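You operate a simulated robot arm through the tools that you are given. There is no shell and no other tool.

You are at the controls of a simulated robot arm. One attempt, no reset.

JOB
Run the clip bolt out and put the hose clip in the deep drawer.
Fine: Torque knob to OUT; keep the clip in the vice till the bolt is loose. Park the driver, open the vice and shut the drawer. Where these are worked on the way, their far stop is far enough and under half their travel is too little: deep drawer.
Where things are to end (x, y in the base frame): hose clip within 6 cm of [111, 59].

Only the result counts: the job must be done as asked and must still hold three seconds after the hand-in. Knocking over, shifting, dropping, spilling or breaking anything else fails it.

ROBOT AND FRAMES
A 7-joint arm with a two-finger parallel gripper, fixed in place. Base frame: the origin is at the foot of the arm, x ahead of it, y to its left, z up. Units: cm, degrees, N and s.
Its first joint turns from -166.0 to 166.0 degrees. Payload 4.4 kg.
Tool frame: the origin (TCP) lies between the finger pads and is the grasp point; the fingertips stand 2.3 cm ahead of it; z points along the fingers, y is the line along which they close. The gripper opens to 9.4 cm. The fingers are 3.8 cm wide and 1 cm thick; the gripper's body (5.4 by 9.6 cm) begins 3.9 cm behind the TCP.
Orientation is that of the tool frame in the base frame, as [roll, pitch, yaw] about the fixed x, y, z axes, in that order (R = Rz(yaw) Ry(pitch) Rx(roll)). With the fingers straight down and closing along the base's y, the tool's x points along the base's -x, its y along +y and its z along -z.

CONTROLS
- The arm moves only by the tool step_arm. Its argument "series" is a list of rows, each an object (a shift or turn left out is 0, a gripper value left out holds the last) with "xyz": the shift along the tool's x, y, z in cm, a list of three; "delta_rot": the turn, a rotation vector about the tool's x, y, z in degrees, a list of three. In form: [{"xyz": [tx, ty, tz], "delta_rot": [wx, wy, wz]}, ...]. A call has 1 to 20 rows; each row shifts and turns the commanded pose from where the row before left it, along the tool's axes as they then stand. "jaw" is the closure, from 0 (fully open) to 1 (shut), set as the call begins (left out, the last holds). Each row takes 0.2 s and may step no farther than 5 cm and 8.6 degrees from the row before; otherwise, or with a gripper value out of range, the whole call is refused. Where a pose cannot be reached the arm comes as near as it can. A force on the tool above 70 N (or 10 N above the force at the start of the call, whichever is more), or a blocked arm, ends the call early, and 0.2 s more pass. Each finger travels about 7.2 cm/s and halts on what it meets, pressing with about 27 N; the grip force reading is that of the motor and also rises with nothing between the fingers. The clock runs only during rows and for 0.2 s after the last one: add rows that do not move to give the fingers time. The reply holds the time, the measured pose of the TCP, the force on the tool along the base axes, the opening and the grip force, in the units named above and with some noise, with the torque about the TCP (base axes, N m) and any sound that the robot's microphone picked up, and new pictures: "views" is both (left out), scene, wrist or none.
- Cameras (640 x 400 px; columns grow to the right, rows downward): "scene" is fixed at [22.05, -64.98, 166.23]; the picture's right is [0.75, -0.66, 0.00], its down [-0.34, -0.39, -0.86] and it looks along [0.57, 0.64, -0.51] (base axes); focal length 324 px, centre (320, 200). "wrist" rides on the gripper at [8.6, 1.6, -7.4] in the tool frame; the picture's right is [-0.18, 0.98, 0.00], its down [-0.58, -0.11, -0.81] and it looks along [-0.79, -0.15, 0.59] (tool axes); focal length 243 px, centre (320, 200). There is no depth. A picture from a camera that has moved, and an enlarged one, comes with that camera's place and axes in the base frame and with its lens.
- enlarge(camera, box): a new picture of the part [left, top, right, bottom] of that camera's present view, enlarged. No time passes.
- hand_in(): hands the job in; it is judged then, once.

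Places have to be worked out from the pictures, the camera data and where the tool is seen. Open the gripper and draw the arm clear of the work before you hand the job in, unless the task says otherwise.

The tools are called after "Emit:" as a command line: name --argument value ..., lists and objects as JSON in quotes. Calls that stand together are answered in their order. step_arm: Moves the arm, as the interface text tells. Its arguments: {"type":"object","properties":{"series":{"type":"array","items":{"type":"object","properties":{"xyz":{"type":"array","items":{"type":"number"}},"delta_rot":{"type":"array","items":{"type":"number"}}}}},"jaw":{"type":"number"},"views":{"type":"string","enum":["both","scene","wrist","none"]}},"required":["series"]} The other tools are called the same way: enlarge (camera, box) takes an enlarged picture of a part of a camera's view; hand_in () hands the job in.

At the start:

```text
clock: 0.0
ee_pos: [79.65, -11.28, 138.43]
orientation: [-180.0, 0.0, -180.0]
force: [0.0, -0.2, -0.1]
moment: [-0.01, 0.01, 0.01]
grip_width: 9.42
grasp_force: 0.1
```

scene: 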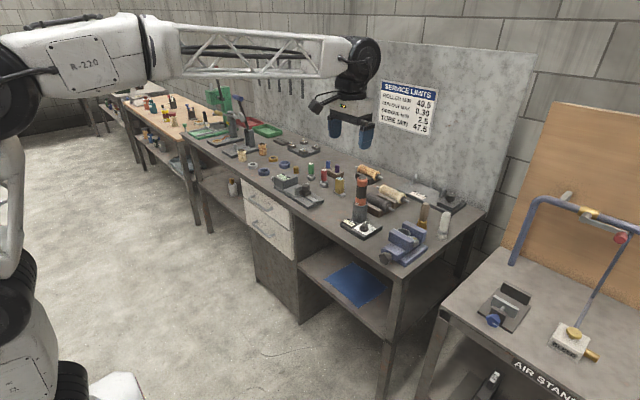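
wrist: 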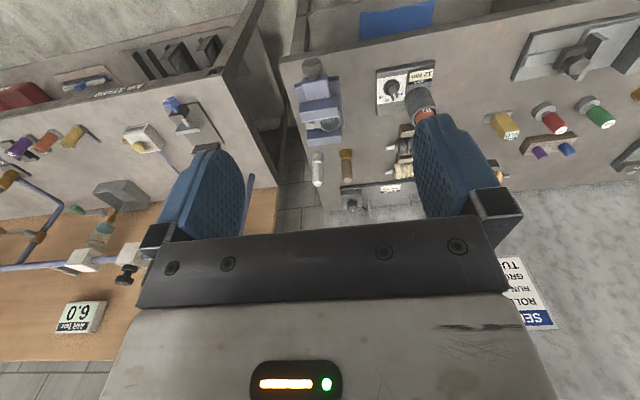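

I'll start by looking closely at the bench, without moving anything.

Emit:
enlarge --camera "scene" --box '[320, 150, 480, 280]'

Emit:
enlarge --camera "scene" --box '[220, 130, 380, 260]'

Emit:
enlarge --camera "scene" --box '[420, 180, 640, 390]'

Emit:
enlarge --camera "wrist" --box '[270, 30, 470, 230]'

```text
3.08 times, centred on (400, 215) of scene
camera zoom: at [22.05, -64.98, 166.23], right [0.75, -0.66, 0.0], down [-0.34, -0.39, -0.86], along [0.57, 0.64, -0.51], focal length 996 px, centre (74, 154)
```

zoom: 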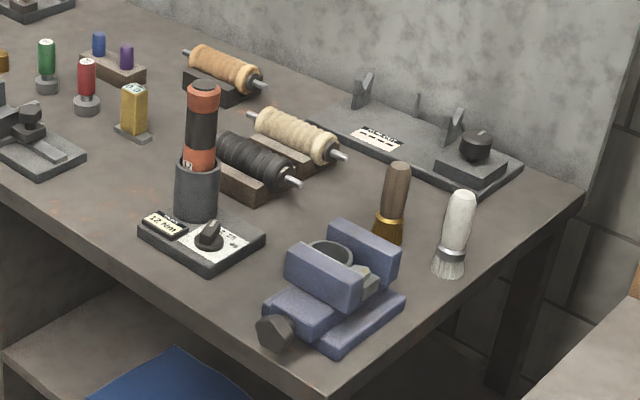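

```text
3.08 times, centred on (300, 195) of scene
camera zoom: at [22.05, -64.98, 166.23], right [0.75, -0.66, 0.0], down [-0.34, -0.39, -0.86], along [0.57, 0.64, -0.51], focal length 996 px, centre (382, 215)
```

zoom: 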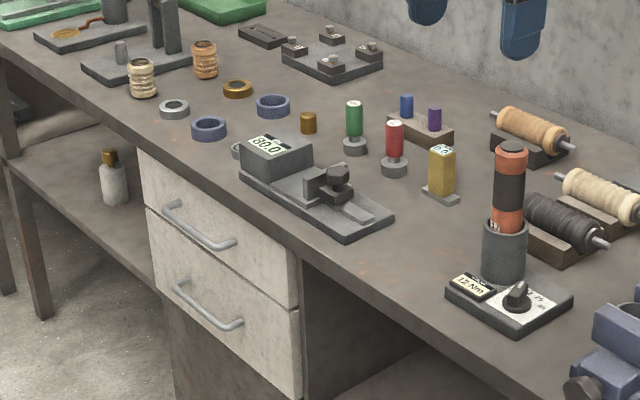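

```text
1.90 times, centred on (530, 285) of scene
camera zoom: at [22.05, -64.98, 166.23], right [0.75, -0.66, 0.0], down [-0.34, -0.39, -0.86], along [0.57, 0.64, -0.51], focal length 617 px, centre (-80, 38)
```

zoom: 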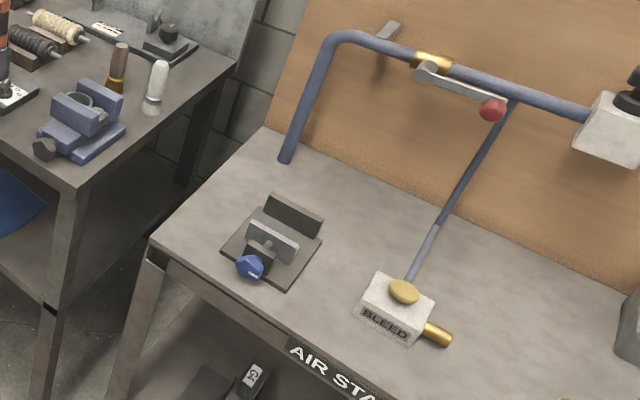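

```text
2.00 times, centred on (370, 130) of wrist
camera zoom: at [70.92, -9.6, 145.81], right [0.18, 0.98, 0.0], down [0.58, -0.11, 0.81], along [0.79, -0.15, -0.59], focal length 485 px, centre (220, 340)
```

zoom: 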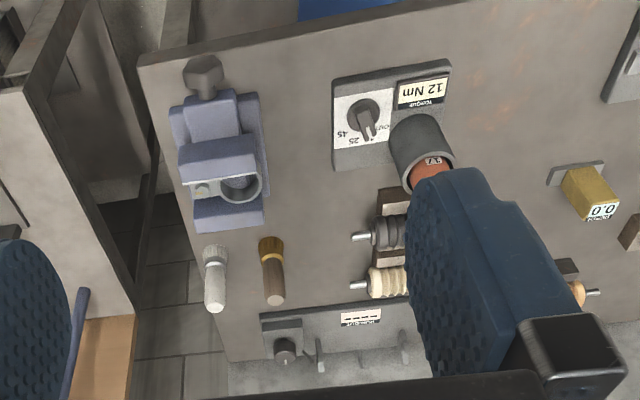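

The vice knob comes out near (96, -16, 91), so the bench top should be around z = 88. Next I'm enlarging the torque stand, the vice and the drawers for detail.

Emit:
enlarge --camera "scene" --box '[335, 165, 395, 245]'

Emit:
enlarge --camera "wrist" --box '[365, 50, 445, 110]'

Emit:
enlarge --camera "wrist" --box '[285, 50, 365, 110]'

Emit:
enlarge --camera "wrist" --box '[330, 165, 430, 220]'

Emit:
enlarge --camera "scene" --box '[370, 200, 460, 275]'

Emit:
enlarge --camera "scene" --box '[240, 170, 330, 330]'

```text
5.00 times, centred on (365, 205) of scene
camera zoom: at [22.05, -64.98, 166.23], right [0.75, -0.66, 0.0], down [-0.34, -0.39, -0.86], along [0.57, 0.64, -0.51], focal length 1619 px, centre (95, 175)
```

zoom: 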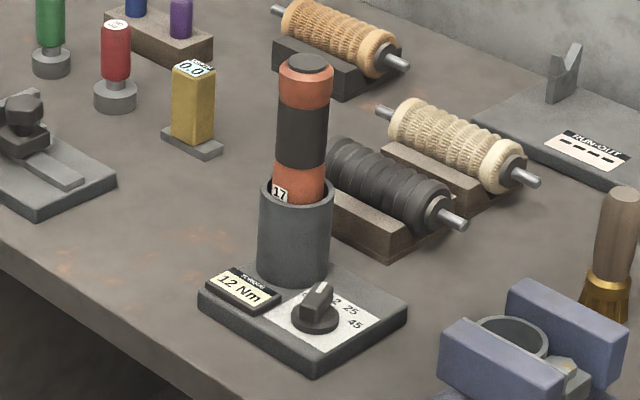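

```text
6.67 times, centred on (405, 80) of wrist
camera zoom: at [70.92, -9.6, 145.81], right [0.18, 0.98, 0.0], down [0.58, -0.11, 0.81], along [0.79, -0.15, -0.59], focal length 1618 px, centre (-247, 1000)
```

zoom: 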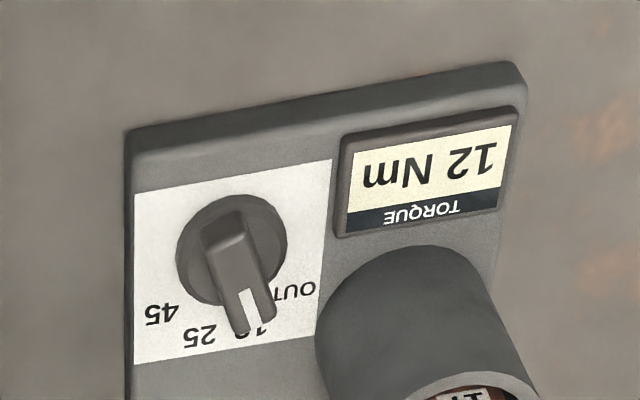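

```text
6.67 times, centred on (325, 80) of wrist
camera zoom: at [70.92, -9.6, 145.81], right [0.18, 0.98, 0.0], down [0.58, -0.11, 0.81], along [0.79, -0.15, -0.59], focal length 1618 px, centre (287, 1000)
```

zoom: 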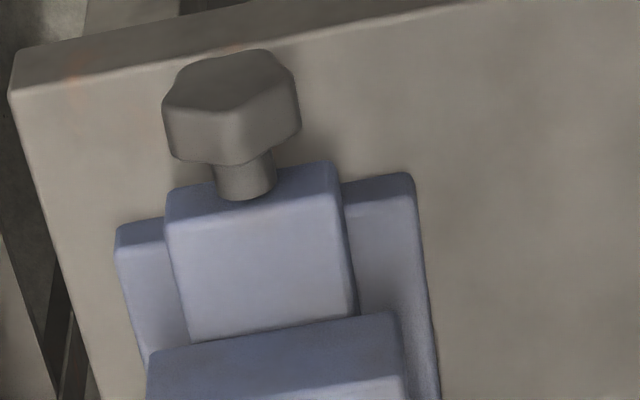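

```text
6.40 times, centred on (380, 192) of wrist
camera zoom: at [70.92, -9.6, 145.81], right [0.18, 0.98, 0.0], down [0.58, -0.11, 0.81], along [0.79, -0.15, -0.59], focal length 1553 px, centre (-64, 248)
```

zoom: 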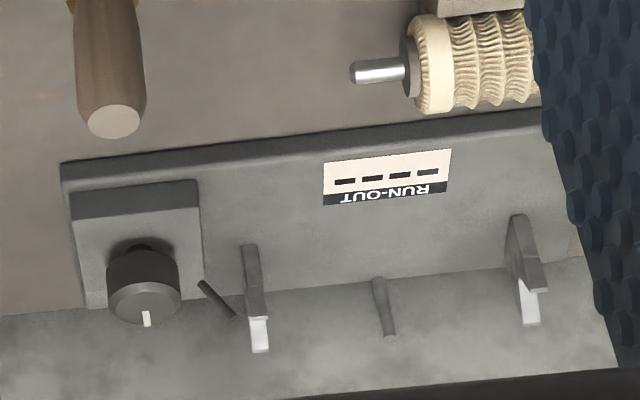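

```text
5.33 times, centred on (415, 238) of scene
camera zoom: at [22.05, -64.98, 166.23], right [0.75, -0.66, 0.0], down [-0.34, -0.39, -0.86], along [0.57, 0.64, -0.51], focal length 1727 px, centre (-187, 0)
```

zoom: 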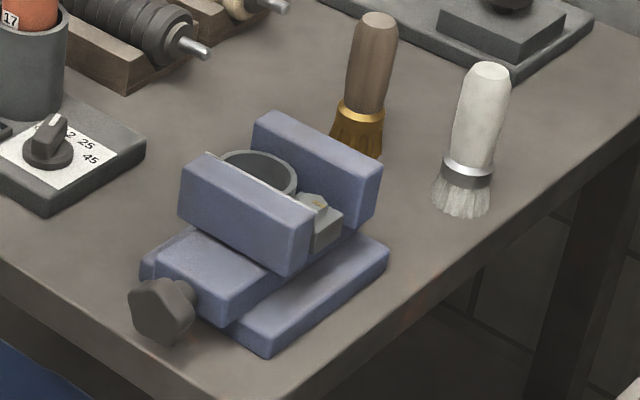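

```text
2.50 times, centred on (285, 250) of scene
camera zoom: at [22.05, -64.98, 166.23], right [0.75, -0.66, 0.0], down [-0.34, -0.39, -0.86], along [0.57, 0.64, -0.51], focal length 810 px, centre (408, 75)
```

zoom: 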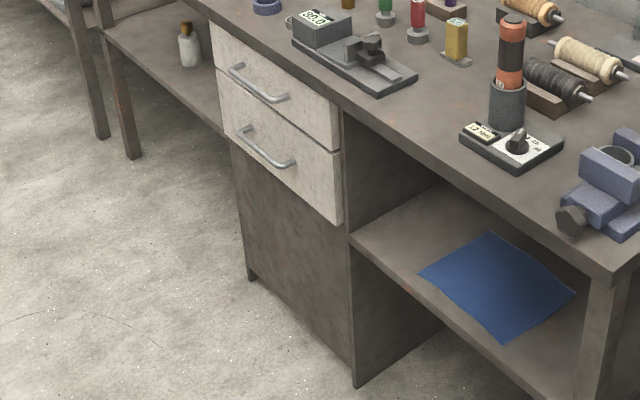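

The bench is square to the base frame, front edge near x≈95 and top near z≈87. My estimates are: driver at (110, 9), torque knob at (105, 1.5), clip at (106, -14.5), lower drawer handle at (92, 58, 66). I'll test the reach high up and get a closer view.

Emit:
step_arm --series '[{"xyz": [-4, 0, 0]}, {"xyz": [-4, 0, 0]}, {"xyz": [-4, 0, 0]}, {"xyz": [-4, 0, 2]}, {"xyz": [-3, 0, 3]}, {"xyz": [0, 0, 4]}, {"xyz": [0, 0, 0]}]' --views "both"

```text
clock: 1.6
ee_pos: [98.47, -11.29, 129.35]
orientation: [180.0, 0.0, -180.0]
force: [0.5, -1.0, -0.1]
moment: [0.02, 0.02, -0.01]
grip_width: 9.4
grasp_force: 0.1
camera wrist: at [89.9, -9.56, 136.81], right [0.18, 0.98, 0.0], down [0.58, -0.11, 0.81], along [0.79, -0.15, -0.59], focal length 243 px, centre (320, 200)
```

scene: 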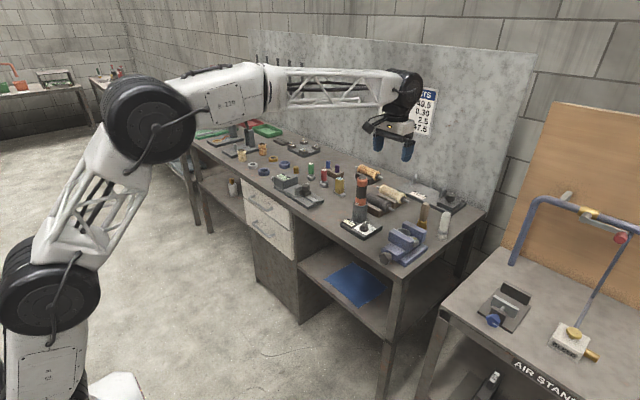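
wrist: 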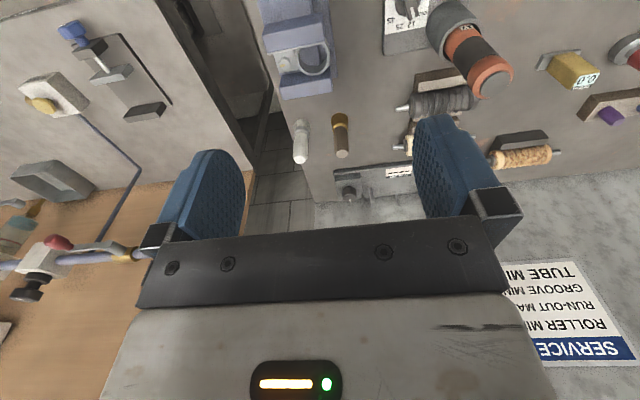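

The arm reaches 98.5 cm easily with room left in the elbow. I'll enlarge the wrist view on the clip, vice, knob and driver.

Emit:
enlarge --camera "wrist" --box '[250, 0, 350, 110]'

Emit:
enlarge --camera "wrist" --box '[370, 0, 530, 110]'

Emit:
enlarge --camera "scene" --box '[340, 160, 450, 270]'

```text
3.64 times, centred on (300, 55) of wrist
camera zoom: at [89.9, -9.56, 136.81], right [0.18, 0.98, 0.0], down [0.58, -0.11, 0.81], along [0.79, -0.15, -0.59], focal length 882 px, centre (393, 727)
```

zoom: 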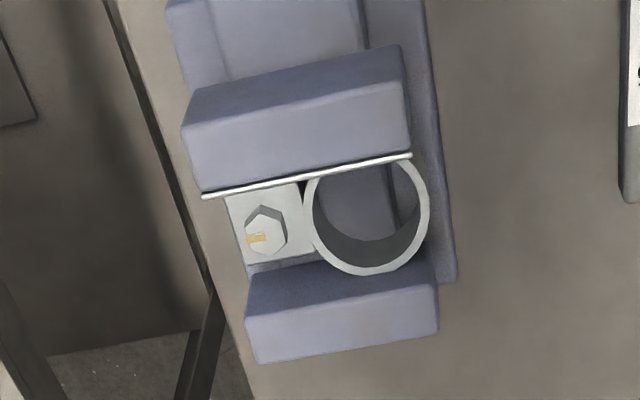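

```text
3.64 times, centred on (450, 55) of wrist
camera zoom: at [89.9, -9.56, 136.81], right [0.18, 0.98, 0.0], down [0.58, -0.11, 0.81], along [0.79, -0.15, -0.59], focal length 882 px, centre (-153, 727)
```

zoom: 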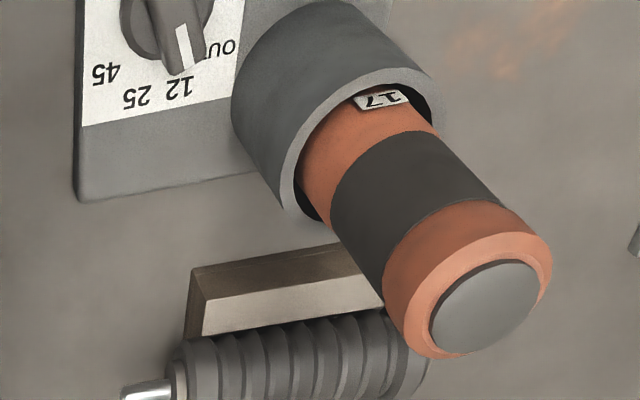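

```text
3.64 times, centred on (395, 215) of scene
camera zoom: at [22.05, -64.98, 166.23], right [0.75, -0.66, 0.0], down [-0.34, -0.39, -0.86], along [0.57, 0.64, -0.51], focal length 1178 px, centre (47, 146)
```

zoom: 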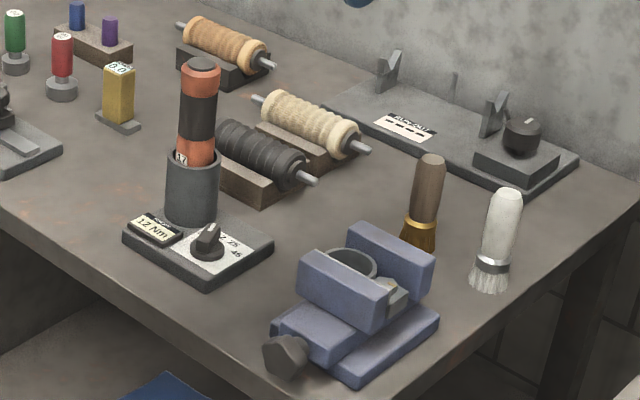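

The bolt head sits on the clip's -y side at about (106, -18), with the ring at (106, -13.6). The knob labels run OUT–12–25–45 across about 34° each, with OUT towards +y. I'll come down in front of the torque stand for a closer look.

Emit:
step_arm --series '[{"xyz": [0, 4, 2]}, {"xyz": [0, 4, 3]}, {"xyz": [0, 4, 3]}, {"xyz": [0, 1, 4]}, {"xyz": [0, 0, 4]}, {"xyz": [0, 0, 3]}, {"xyz": [0, 0, 0]}]' --views "both"

Emit:
enlarge --camera "wrist" --box '[240, 0, 440, 125]'

```text
clock: 3.2
ee_pos: [98.51, 1.91, 110.51]
orientation: [180.0, -0.1, -180.0]
force: [-0.8, -0.7, 0.2]
moment: [-0.03, -0.01, 0.01]
grip_width: 9.43
grasp_force: 0.1
camera wrist: at [89.91, 3.52, 117.87], right [0.18, 0.98, 0.0], down [0.58, -0.11, 0.81], along [0.79, -0.15, -0.59], focal length 243 px, centre (320, 200)
```

scene: 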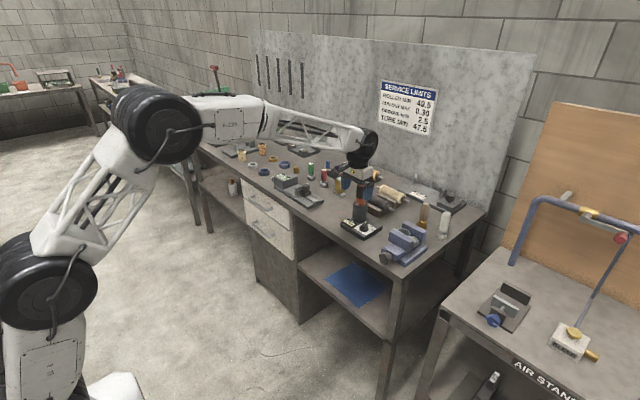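
wrist: 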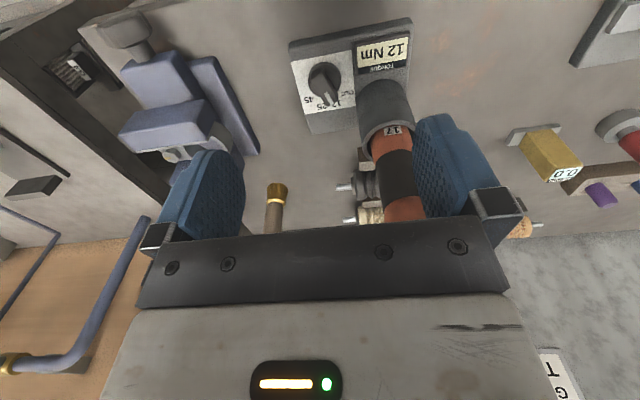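

```text
3.20 times, centred on (340, 62) of wrist
camera zoom: at [89.91, 3.52, 117.87], right [0.18, 0.98, 0.0], down [0.58, -0.11, 0.81], along [0.79, -0.15, -0.59], focal length 776 px, centre (256, 640)
```

zoom: 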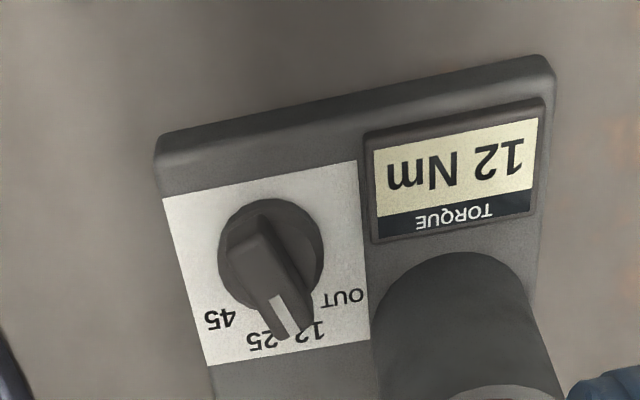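

Triangulating the plate gives z≈90.3 and the knob centre near (104, 1.45), with the pointer at about +18° (12) and OUT at about +50°. I'll narrow the jaws, rise a little, move over the knob and turn the tool to line up with the pointer.

Emit:
step_arm --series '[{"xyz": [0, 0, -3]}, {"xyz": [-2.35, -0.27, 0]}, {"xyz": [-3, 0, 0]}, {"delta_rot": [0, 0, -8.5]}, {"delta_rot": [0, 0, -8.5]}, {"xyz": [0, 0, 0]}]' --jaw 0.78 --views "both"

Emit:
enlarge --camera "wrist" --box '[240, 0, 440, 125]'

```text
clock: 4.6
ee_pos: [104.05, 1.52, 113.32]
orientation: [-179.9, -0.1, -162.9]
force: [-0.6, 0.3, 0.1]
moment: [-0.02, -0.03, 0.0]
grip_width: 2.09
grasp_force: 0.0
camera wrist: at [95.19, 0.52, 120.79], right [-0.11, 0.99, 0.0], down [0.59, 0.07, 0.81], along [0.8, 0.09, -0.59], focal length 243 px, centre (320, 200)
```

scene: 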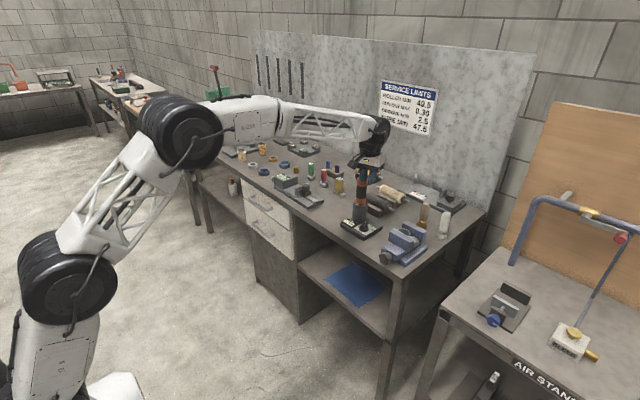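
wrist: 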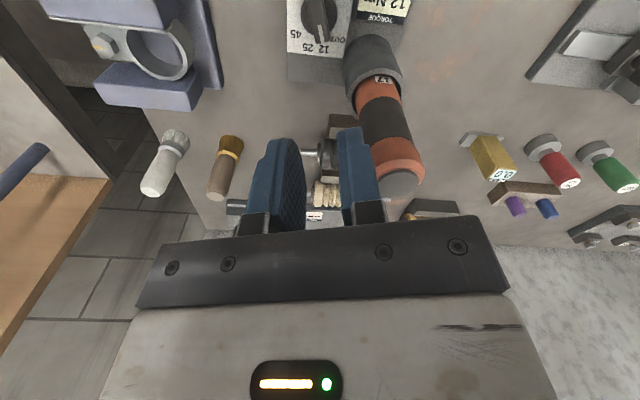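

```text
3.20 times, centred on (340, 62) of wrist
camera zoom: at [95.19, 0.52, 120.79], right [-0.11, 0.99, 0.0], down [0.59, 0.07, 0.81], along [0.8, 0.09, -0.59], focal length 776 px, centre (256, 640)
```

zoom: 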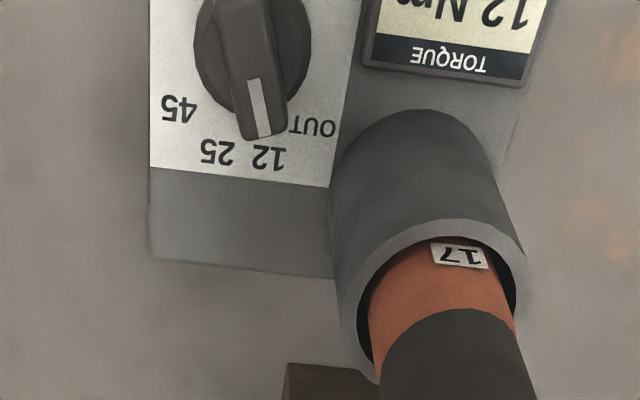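

The knob centre re-measures at (104.0, 1.37) with the bar's top near z≈92.3, and the driver axis near (108.3, 7.9). The tool is already over the knob and lined up, so I'll go down with the jaws straddling the bar.

Emit:
step_arm --series '[{"xyz": [0.09, -0.13, 4]}, {"xyz": [0, 0, 4.5]}, {"xyz": [0, 0, 4.5]}, {"xyz": [0, 0, 3.5]}, {"xyz": [0, 0, 1.5]}, {"xyz": [0, 0, 0]}]' --jaw 0.74 --views "both"

Emit:
enlarge --camera "scene" --box '[330, 180, 410, 250]'

Emit:
enlarge --camera "wrist" --box '[220, 80, 440, 240]'

```text
clock: 6.0
ee_pos: [103.72, 1.36, 95.51]
orientation: [-180.0, 0.0, -162.9]
force: [0.0, -0.1, 0.5]
moment: [-0.02, 0.01, -0.01]
grip_width: 2.43
grasp_force: 0.0
camera wrist: at [95.11, 0.4, 102.84], right [-0.11, 0.99, 0.0], down [0.59, 0.07, 0.81], along [0.8, 0.09, -0.59], focal length 243 px, centre (320, 200)
```

scene: 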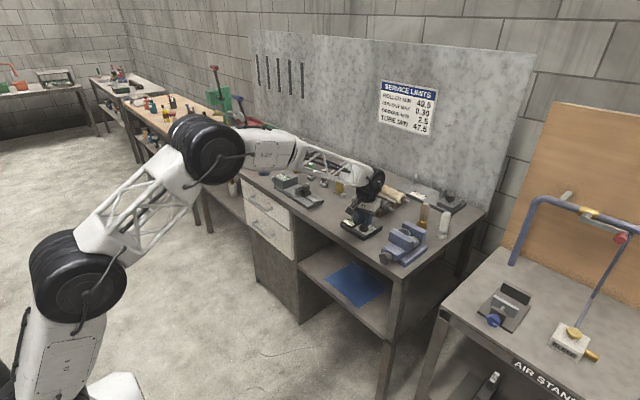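
wrist: 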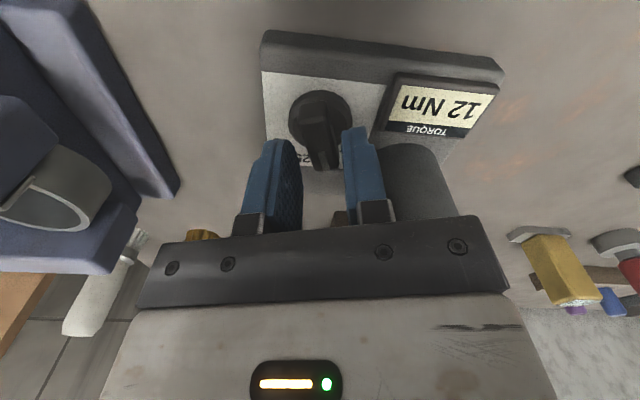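

```text
5.71 times, centred on (370, 215) of scene
camera zoom: at [22.05, -64.98, 166.23], right [0.75, -0.66, 0.0], down [-0.34, -0.39, -0.86], along [0.57, 0.64, -0.51], focal length 1850 px, centre (34, 114)
```

zoom: 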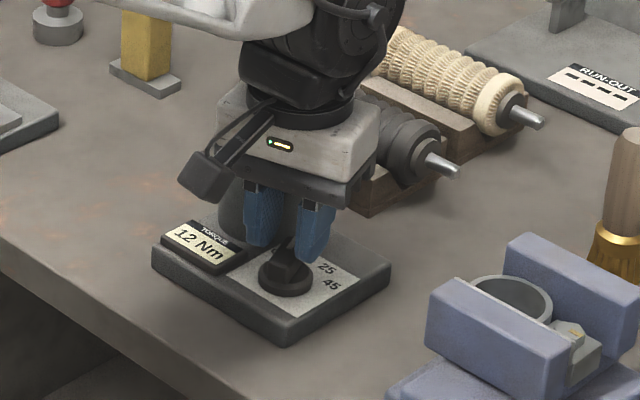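

```text
2.50 times, centred on (330, 160) of wrist
camera zoom: at [95.11, 0.4, 102.84], right [-0.11, 0.99, 0.0], down [0.59, 0.07, 0.81], along [0.8, 0.09, -0.59], focal length 606 px, centre (295, 300)
```

zoom: 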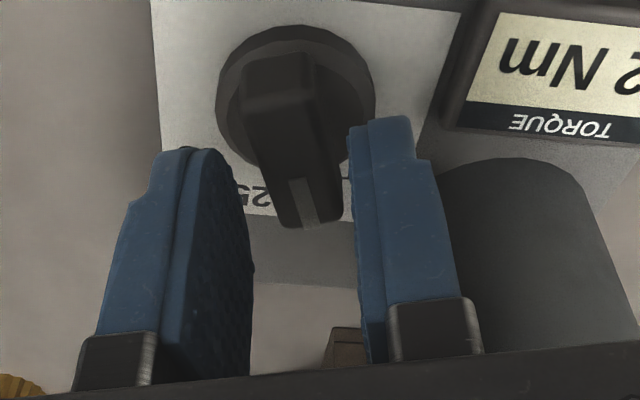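

The bar lies between the fingertips, roughly centred, and the knob centre agrees with the TCP at (103.7, 1.37). I'll lower about 1.4 cm so the tips flank the bar, leaving the jaws loosely caged so nothing shoves the stand.

Emit:
step_arm --series '[{"xyz": [0, 0, 0.8]}, {"xyz": [0, 0, 0.6]}, {"xyz": [0, 0, 0]}]' --jaw 0.78 --views "both"

Emit:
enlarge --camera "wrist" --box '[220, 80, 440, 240]'

Emit:
enlarge --camera "scene" --box '[340, 200, 390, 240]'

```text
clock: 6.8
ee_pos: [103.89, 1.27, 94.08]
orientation: [-180.0, 0.0, -163.0]
force: [-0.5, -0.3, 0.3]
moment: [-0.01, 0.0, -0.02]
grip_width: 2.05
grasp_force: 0.0
camera wrist: at [95.13, 0.41, 101.4], right [-0.11, 0.99, 0.0], down [0.59, 0.07, 0.81], along [0.8, 0.09, -0.59], focal length 243 px, centre (320, 200)
```

scene: 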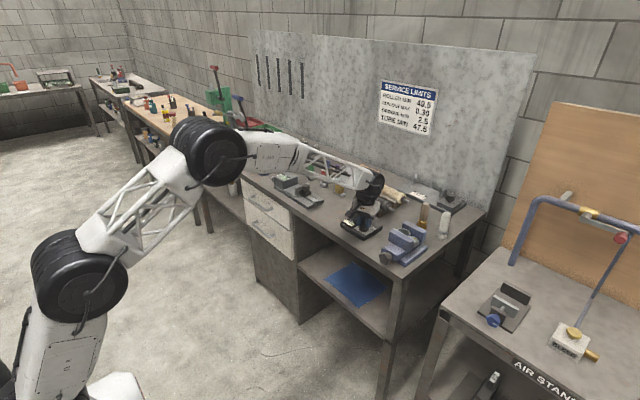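
wrist: 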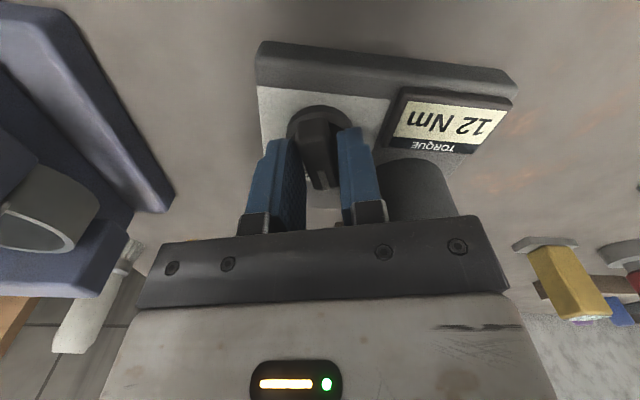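

```text
2.50 times, centred on (330, 160) of wrist
camera zoom: at [95.13, 0.41, 101.4], right [-0.11, 0.99, 0.0], down [0.59, 0.07, 0.81], along [0.8, 0.09, -0.59], focal length 606 px, centre (295, 300)
```

zoom: 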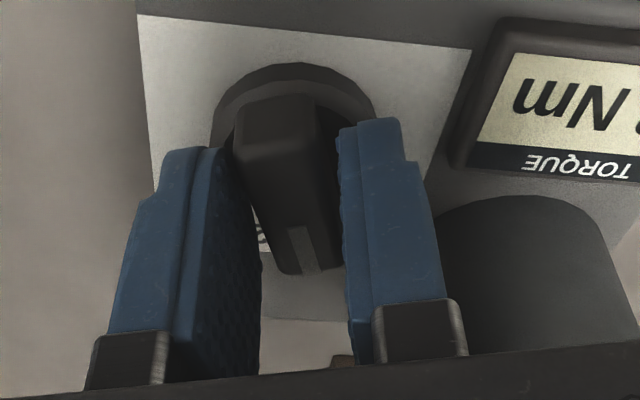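

```text
10.00 times, centred on (365, 220) of scene
camera zoom: at [22.05, -64.98, 166.23], right [0.75, -0.66, 0.0], down [-0.34, -0.39, -0.86], along [0.57, 0.64, -0.51], focal length 3238 px, centre (-130, 0)
```

zoom: 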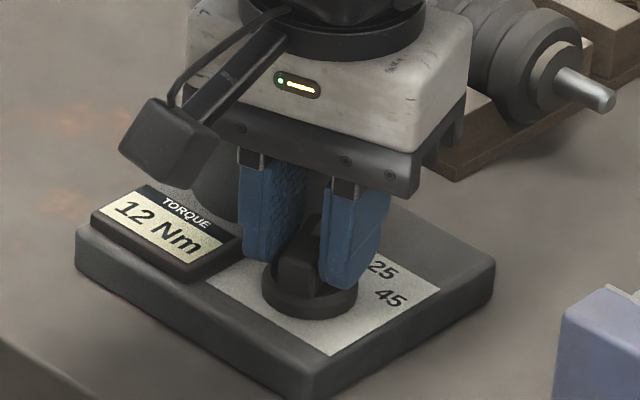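

The tips now flank the bar without any contact force. I'll snug the jaws a little and turn the tool +34° about the vertical, towards OUT.

Emit:
step_arm --series '[{"xyz": [0, 0, 0]}, {"delta_rot": [0, 0, -7]}, {"delta_rot": [0, 0, -7]}, {"delta_rot": [0, 0, -7]}, {"delta_rot": [0, 0, -7]}, {"delta_rot": [0, 0, -6]}, {"xyz": [0, 0, 0]}]' --jaw 0.83 --views "both"

Emit:
enlarge --camera "wrist" --box '[220, 60, 480, 240]'

Emit:
enlarge --camera "scene" --box '[340, 200, 390, 240]'

```text
clock: 8.4
ee_pos: [103.81, 1.39, 94.11]
orientation: [180.0, -0.1, -128.9]
force: [3.0, -1.8, 0.2]
moment: [-0.04, -0.03, 0.02]
grip_width: 1.77
grasp_force: 2.3
camera wrist: at [97.18, -4.34, 101.4], right [-0.65, 0.76, 0.0], down [0.45, 0.38, 0.81], along [0.61, 0.52, -0.59], focal length 243 px, centre (320, 200)
```

scene: 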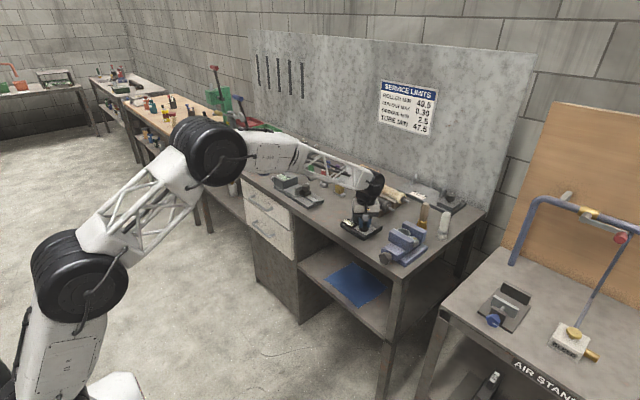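
wrist: 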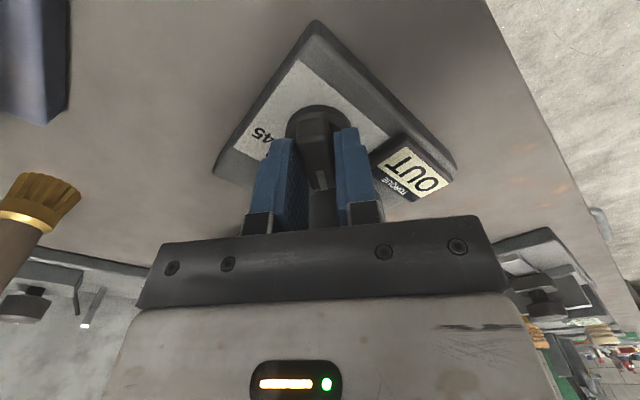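

```text
2.22 times, centred on (350, 150) of wrist
camera zoom: at [97.18, -4.34, 101.4], right [-0.65, 0.76, 0.0], down [0.45, 0.38, 0.81], along [0.61, 0.52, -0.59], focal length 539 px, centre (253, 311)
```

zoom: 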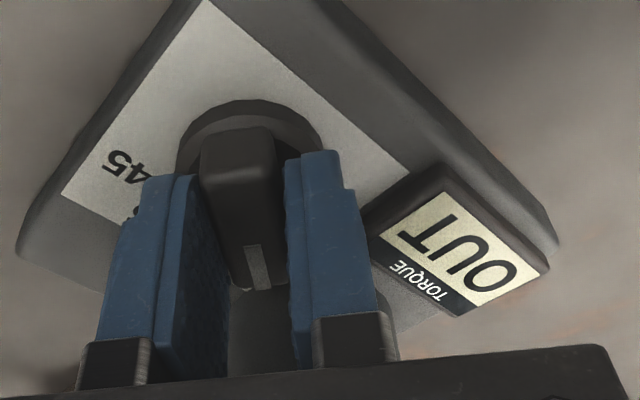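

```text
10.00 times, centred on (365, 220) of scene
camera zoom: at [22.05, -64.98, 166.23], right [0.75, -0.66, 0.0], down [-0.34, -0.39, -0.86], along [0.57, 0.64, -0.51], focal length 3238 px, centre (-130, 0)
```

zoom: 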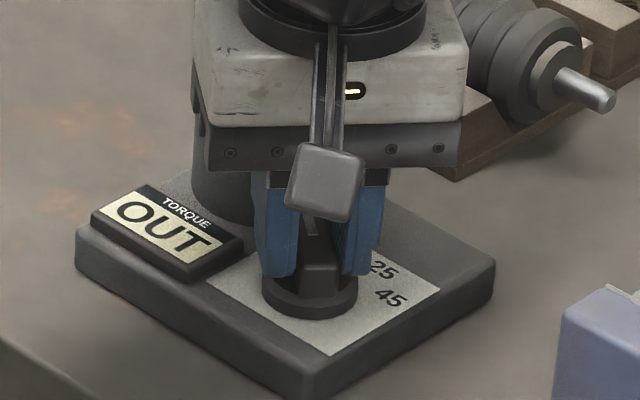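

The display now reads OUT. I'll open slightly, lift straight off the knob, and check it stays there while getting a view of the driver.

Emit:
step_arm --series '[{"xyz": [0, 0, 0]}, {"xyz": [0, 0, -3]}, {"xyz": [0, 0, -5]}, {"xyz": [0, 0, -5]}, {"xyz": [0, 0, -5]}, {"xyz": [0, 0, -5], "delta_rot": [0, 0, 8.5]}, {"xyz": [0, 0, 0], "delta_rot": [0, 0, 8.5]}, {"xyz": [0, 0, 0], "delta_rot": [0, 0, 8]}, {"xyz": [0, 0, 0], "delta_rot": [0, 0, 8]}, {"xyz": [0, 0, 0]}]' --jaw 0.72 --views "both"

Emit:
enlarge --camera "wrist" --box '[280, 0, 480, 200]'

Emit:
enlarge --camera "scene" --box '[330, 165, 430, 245]'

```text
clock: 10.6
ee_pos: [103.81, 1.36, 116.99]
orientation: [-179.9, -0.1, -162.0]
force: [0.0, 0.4, -0.5]
moment: [0.04, 0.0, -0.01]
grip_width: 2.65
grasp_force: 0.0
camera wrist: at [95.11, 0.22, 124.39], right [-0.13, 0.99, 0.0], down [0.59, 0.08, 0.81], along [0.8, 0.1, -0.59], focal length 243 px, centre (320, 200)
```

scene: 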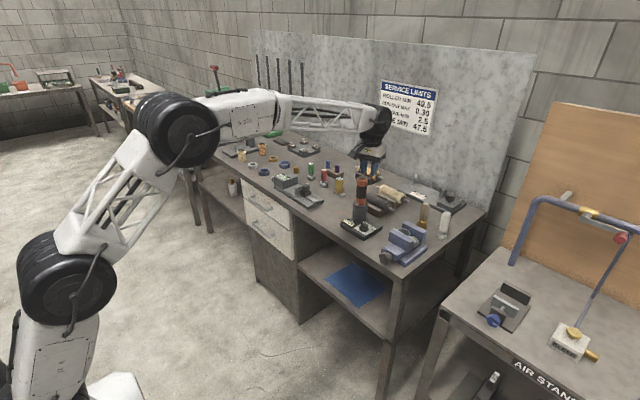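
wrist: 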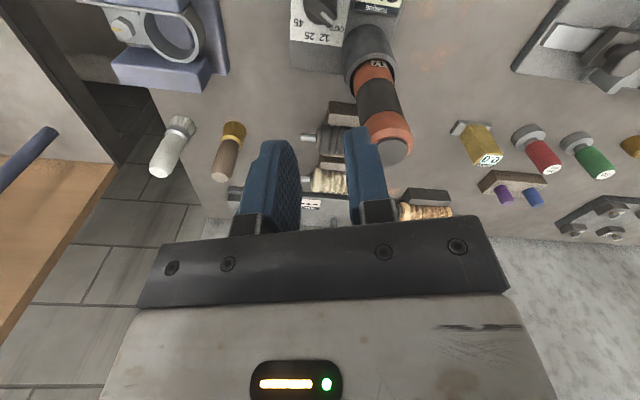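

```text
2.00 times, centred on (380, 100) of wrist
camera zoom: at [95.11, 0.22, 124.39], right [-0.13, 0.99, 0.0], down [0.59, 0.08, 0.81], along [0.8, 0.1, -0.59], focal length 485 px, centre (200, 400)
```

zoom: 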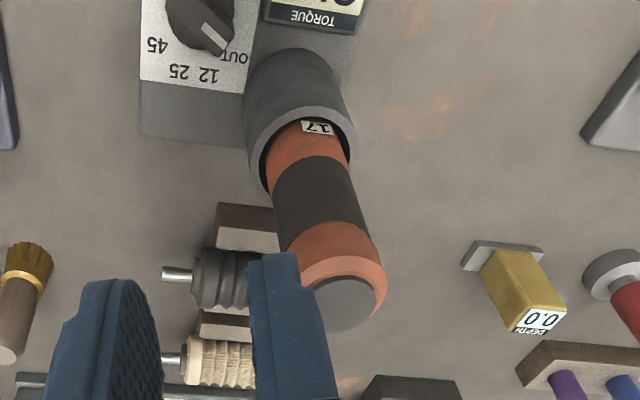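

```text
5.00 times, centred on (380, 205) of scene
camera zoom: at [22.05, -64.98, 166.23], right [0.75, -0.66, 0.0], down [-0.34, -0.39, -0.86], along [0.57, 0.64, -0.51], focal length 1619 px, centre (20, 175)
```

zoom: 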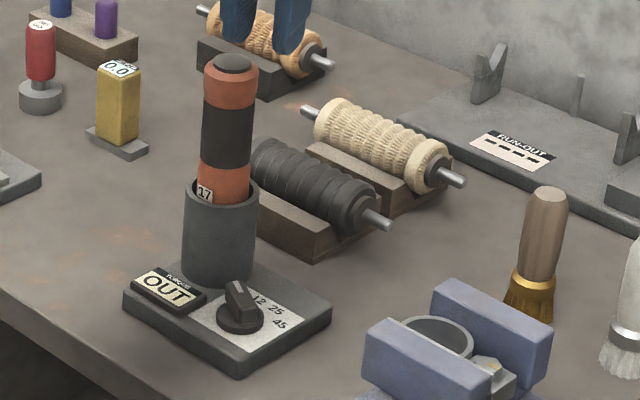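

The knob stays at OUT. Two views put the driver's top centre at (108.4, 8.05, 108.9). I'll square the tool up, open wider, and move over it at a safe height to check alignment.

Emit:
step_arm --series '[{"delta_rot": [0, 0, 6]}, {"delta_rot": [0, 0, 6]}, {"delta_rot": [0, 0, 6]}, {"xyz": [-2, 3, 0]}, {"xyz": [-2.5, 3.65, 0]}, {"xyz": [0, 0, 0]}, {"xyz": [0, 0, 0]}]' --jaw 0.25 --views "both"

Emit:
enlarge --camera "wrist" --box '[200, 0, 440, 240]'

```text
clock: 12.2
ee_pos: [108.38, 8.04, 116.96]
orientation: [-180.0, 0.0, -180.0]
force: [-0.2, 0.0, 1.0]
moment: [0.0, 0.03, -0.04]
grip_width: 7.04
grasp_force: 0.1
camera wrist: at [99.7, 9.64, 124.38], right [0.18, 0.98, 0.0], down [0.58, -0.11, 0.81], along [0.79, -0.15, -0.59], focal length 243 px, centre (320, 200)
```

scene: 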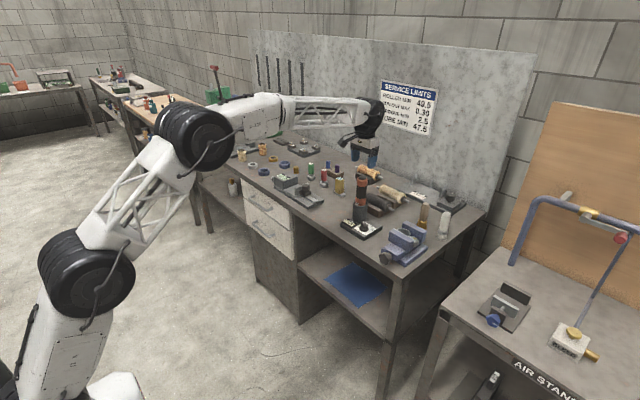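
wrist: 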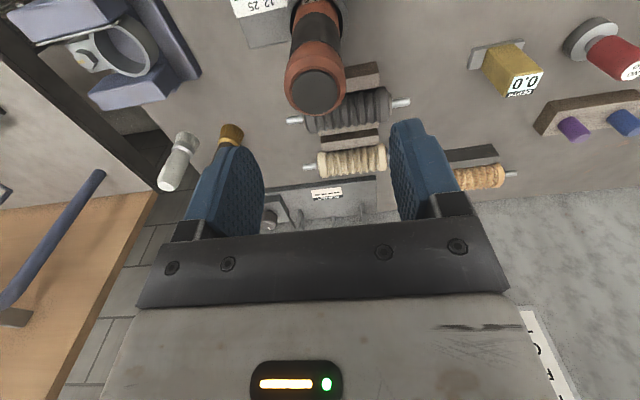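

```text
1.67 times, centred on (320, 120) of wrist
camera zoom: at [99.7, 9.64, 124.38], right [0.18, 0.98, 0.0], down [0.58, -0.11, 0.81], along [0.79, -0.15, -0.59], focal length 404 px, centre (320, 333)
```

zoom: 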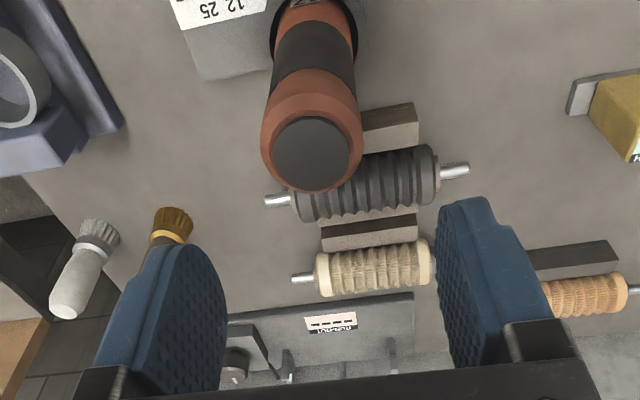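

The cap projects about 0.4 cm to the -y side of the tool's centreline in this view, which disagrees slightly with the earlier estimate. I'll check it in the scene camera before going down.

Emit:
enlarge --camera "scene" --box '[330, 120, 410, 230]'

Emit:
enlarge --camera "wrist" --box '[260, 20, 380, 130]'

```text
3.64 times, centred on (370, 175) of scene
camera zoom: at [22.05, -64.98, 166.23], right [0.75, -0.66, 0.0], down [-0.34, -0.39, -0.86], along [0.57, 0.64, -0.51], focal length 1178 px, centre (138, 291)
```

zoom: 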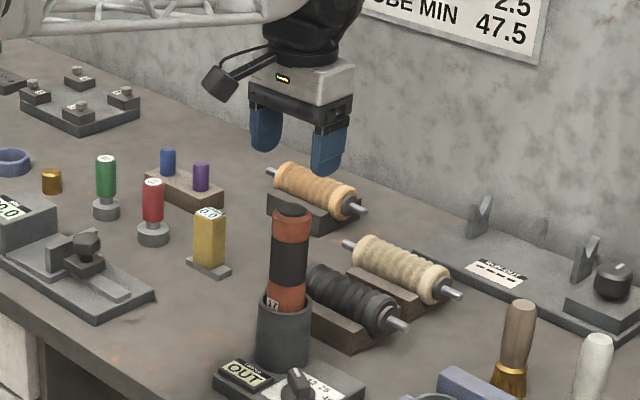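

```text
3.64 times, centred on (320, 75) of wrist
camera zoom: at [99.7, 9.64, 124.38], right [0.18, 0.98, 0.0], down [0.58, -0.11, 0.81], along [0.79, -0.15, -0.59], focal length 882 px, centre (320, 654)
```

zoom: 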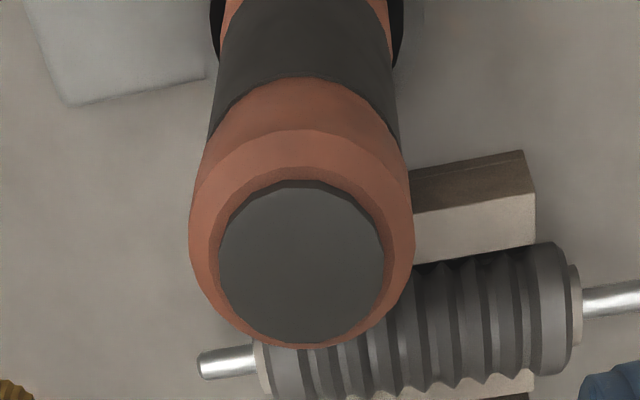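

Combining the views puts the driver top at about (108.1, 7.85, 109.4). I'll shift by that small offset and go down so the fingers straddle the upper part of the driver, keeping the palm above its cap.

Emit:
step_arm --series '[{"xyz": [0.28, -0.19, 2.5]}, {"xyz": [0, 0, 4]}, {"xyz": [0, 0, 2.5]}, {"xyz": [0, 0, 1.5]}, {"xyz": [0, 0, 0]}]' --jaw 0.25 --views "both"

Emit:
enlarge --camera "wrist" --box '[200, 60, 440, 240]'

Emit:
enlarge --camera "scene" --box '[330, 150, 410, 230]'

```text
clock: 13.4
ee_pos: [108.1, 7.86, 106.49]
orientation: [-180.0, 0.1, -180.0]
force: [0.1, -0.1, -0.1]
moment: [-0.03, -0.02, 0.02]
grip_width: 7.07
grasp_force: 0.1
camera wrist: at [99.38, 9.38, 113.85], right [0.18, 0.98, 0.0], down [0.58, -0.11, 0.81], along [0.79, -0.15, -0.59], focal length 243 px, centre (320, 200)
```

scene: 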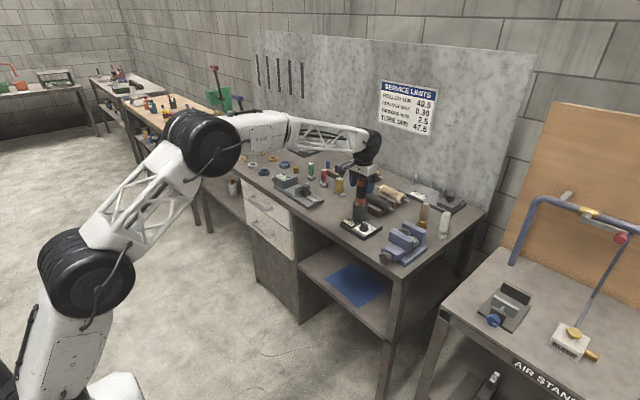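
wrist: 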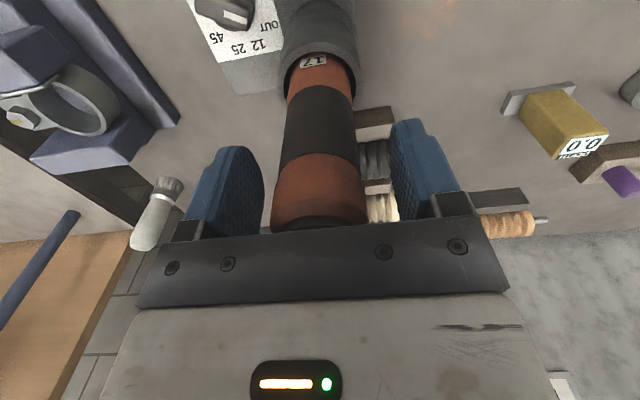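

```text
2.22 times, centred on (320, 150) of wrist
camera zoom: at [99.38, 9.38, 113.85], right [0.18, 0.98, 0.0], down [0.58, -0.11, 0.81], along [0.79, -0.15, -0.59], focal length 539 px, centre (320, 311)
```

zoom: 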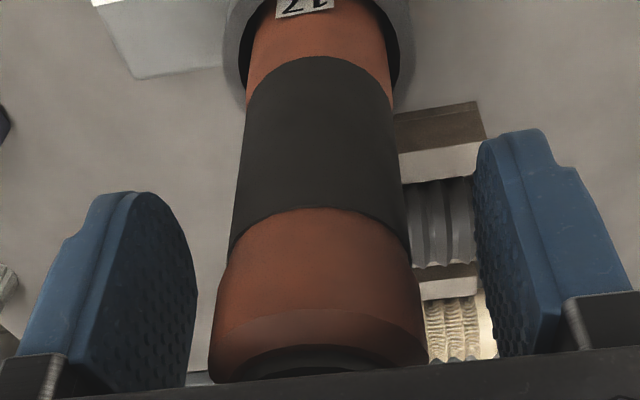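

```text
5.00 times, centred on (370, 190) of scene
camera zoom: at [22.05, -64.98, 166.23], right [0.75, -0.66, 0.0], down [-0.34, -0.39, -0.86], along [0.57, 0.64, -0.51], focal length 1619 px, centre (70, 250)
```

zoom: 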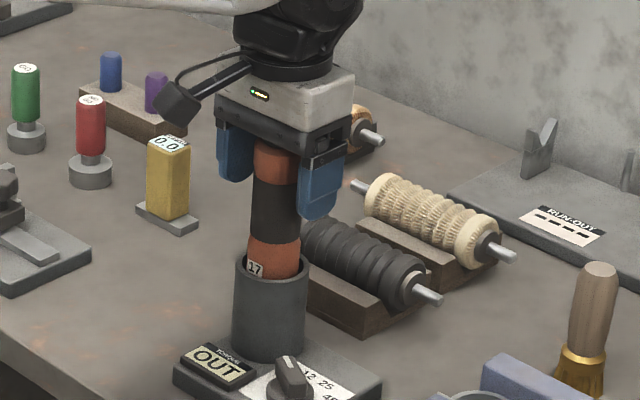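

The driver sits centred between the pads, axis y≈7.8. I'll close on it and let the grip build.

Emit:
step_arm --series '[{"xyz": [0, 0, 0]}, {"xyz": [0, 0, 0]}, {"xyz": [0, 0, 0]}, {"xyz": [0, 0, 0]}]' --jaw 1.0 --views "wrist"

```text
clock: 14.4
ee_pos: [108.05, 7.78, 106.59]
orientation: [180.0, 0.0, -180.0]
force: [-0.8, 0.0, 0.0]
moment: [0.05, 0.03, -0.01]
grip_width: 4.19
grasp_force: 27.1
camera wrist: at [99.39, 9.38, 113.87], right [0.18, 0.98, 0.0], down [0.58, -0.11, 0.81], along [0.79, -0.15, -0.59], focal length 243 px, centre (320, 200)
```

wrist: 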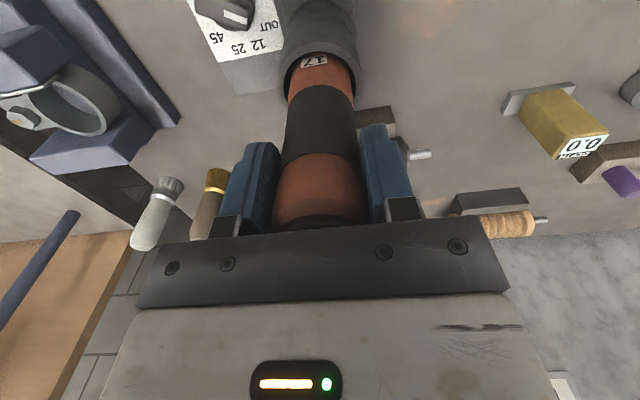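

It's gripped firmly at 4.19 cm. I'll note the parked pose as TCP (108.1, 7.85, 106.5) for putting it back, and lift straight up.

Emit:
step_arm --series '[{"xyz": [0, 0, -2]}, {"xyz": [0, 0, -3]}, {"xyz": [0, 0, -4]}, {"xyz": [0, 0, -4]}, {"xyz": [0, 0, -2]}, {"xyz": [0, 0, 0]}]' --jaw 1.0 --views "both"

Emit:
enlarge --camera "scene" --box '[320, 110, 450, 260]'

Emit:
enlarge --camera "wrist" --box '[200, 0, 440, 240]'

```text
clock: 15.8
ee_pos: [108.16, 7.73, 121.48]
orientation: [-180.0, 0.0, 179.9]
force: [-0.2, -0.3, -5.1]
moment: [0.03, -0.02, -0.03]
grip_width: 4.18
grasp_force: 26.8
camera wrist: at [99.51, 9.31, 128.9], right [0.18, 0.98, 0.0], down [0.58, -0.11, 0.81], along [0.79, -0.15, -0.59], focal length 243 px, centre (320, 200)
```

scene: 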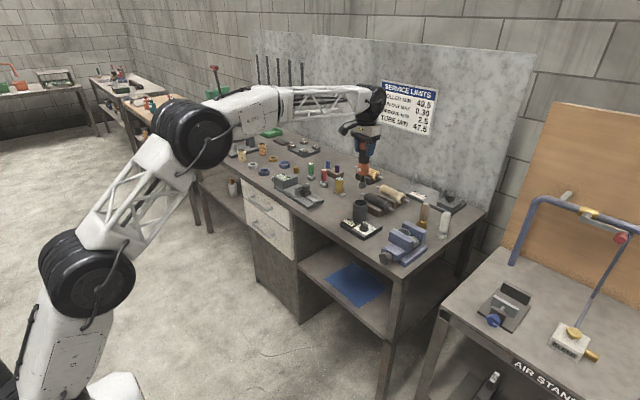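
wrist: 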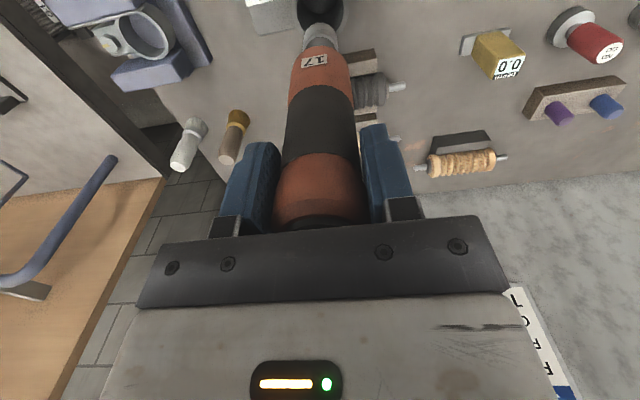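

```text
2.67 times, centred on (385, 185) of scene
camera zoom: at [22.05, -64.98, 166.23], right [0.75, -0.66, 0.0], down [-0.34, -0.39, -0.86], along [0.57, 0.64, -0.51], focal length 864 px, centre (147, 240)
```

zoom: 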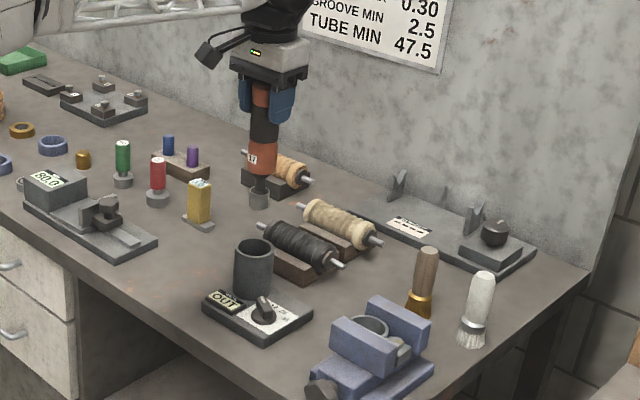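

```text
1.67 times, centred on (320, 120) of wrist
camera zoom: at [99.51, 9.31, 128.9], right [0.18, 0.98, 0.0], down [0.58, -0.11, 0.81], along [0.79, -0.15, -0.59], focal length 404 px, centre (320, 333)
```

zoom: 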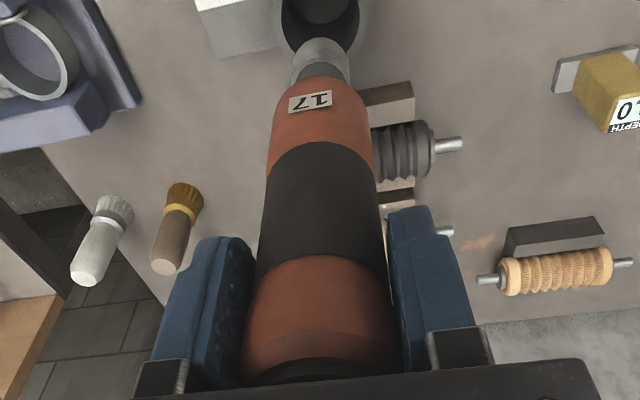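

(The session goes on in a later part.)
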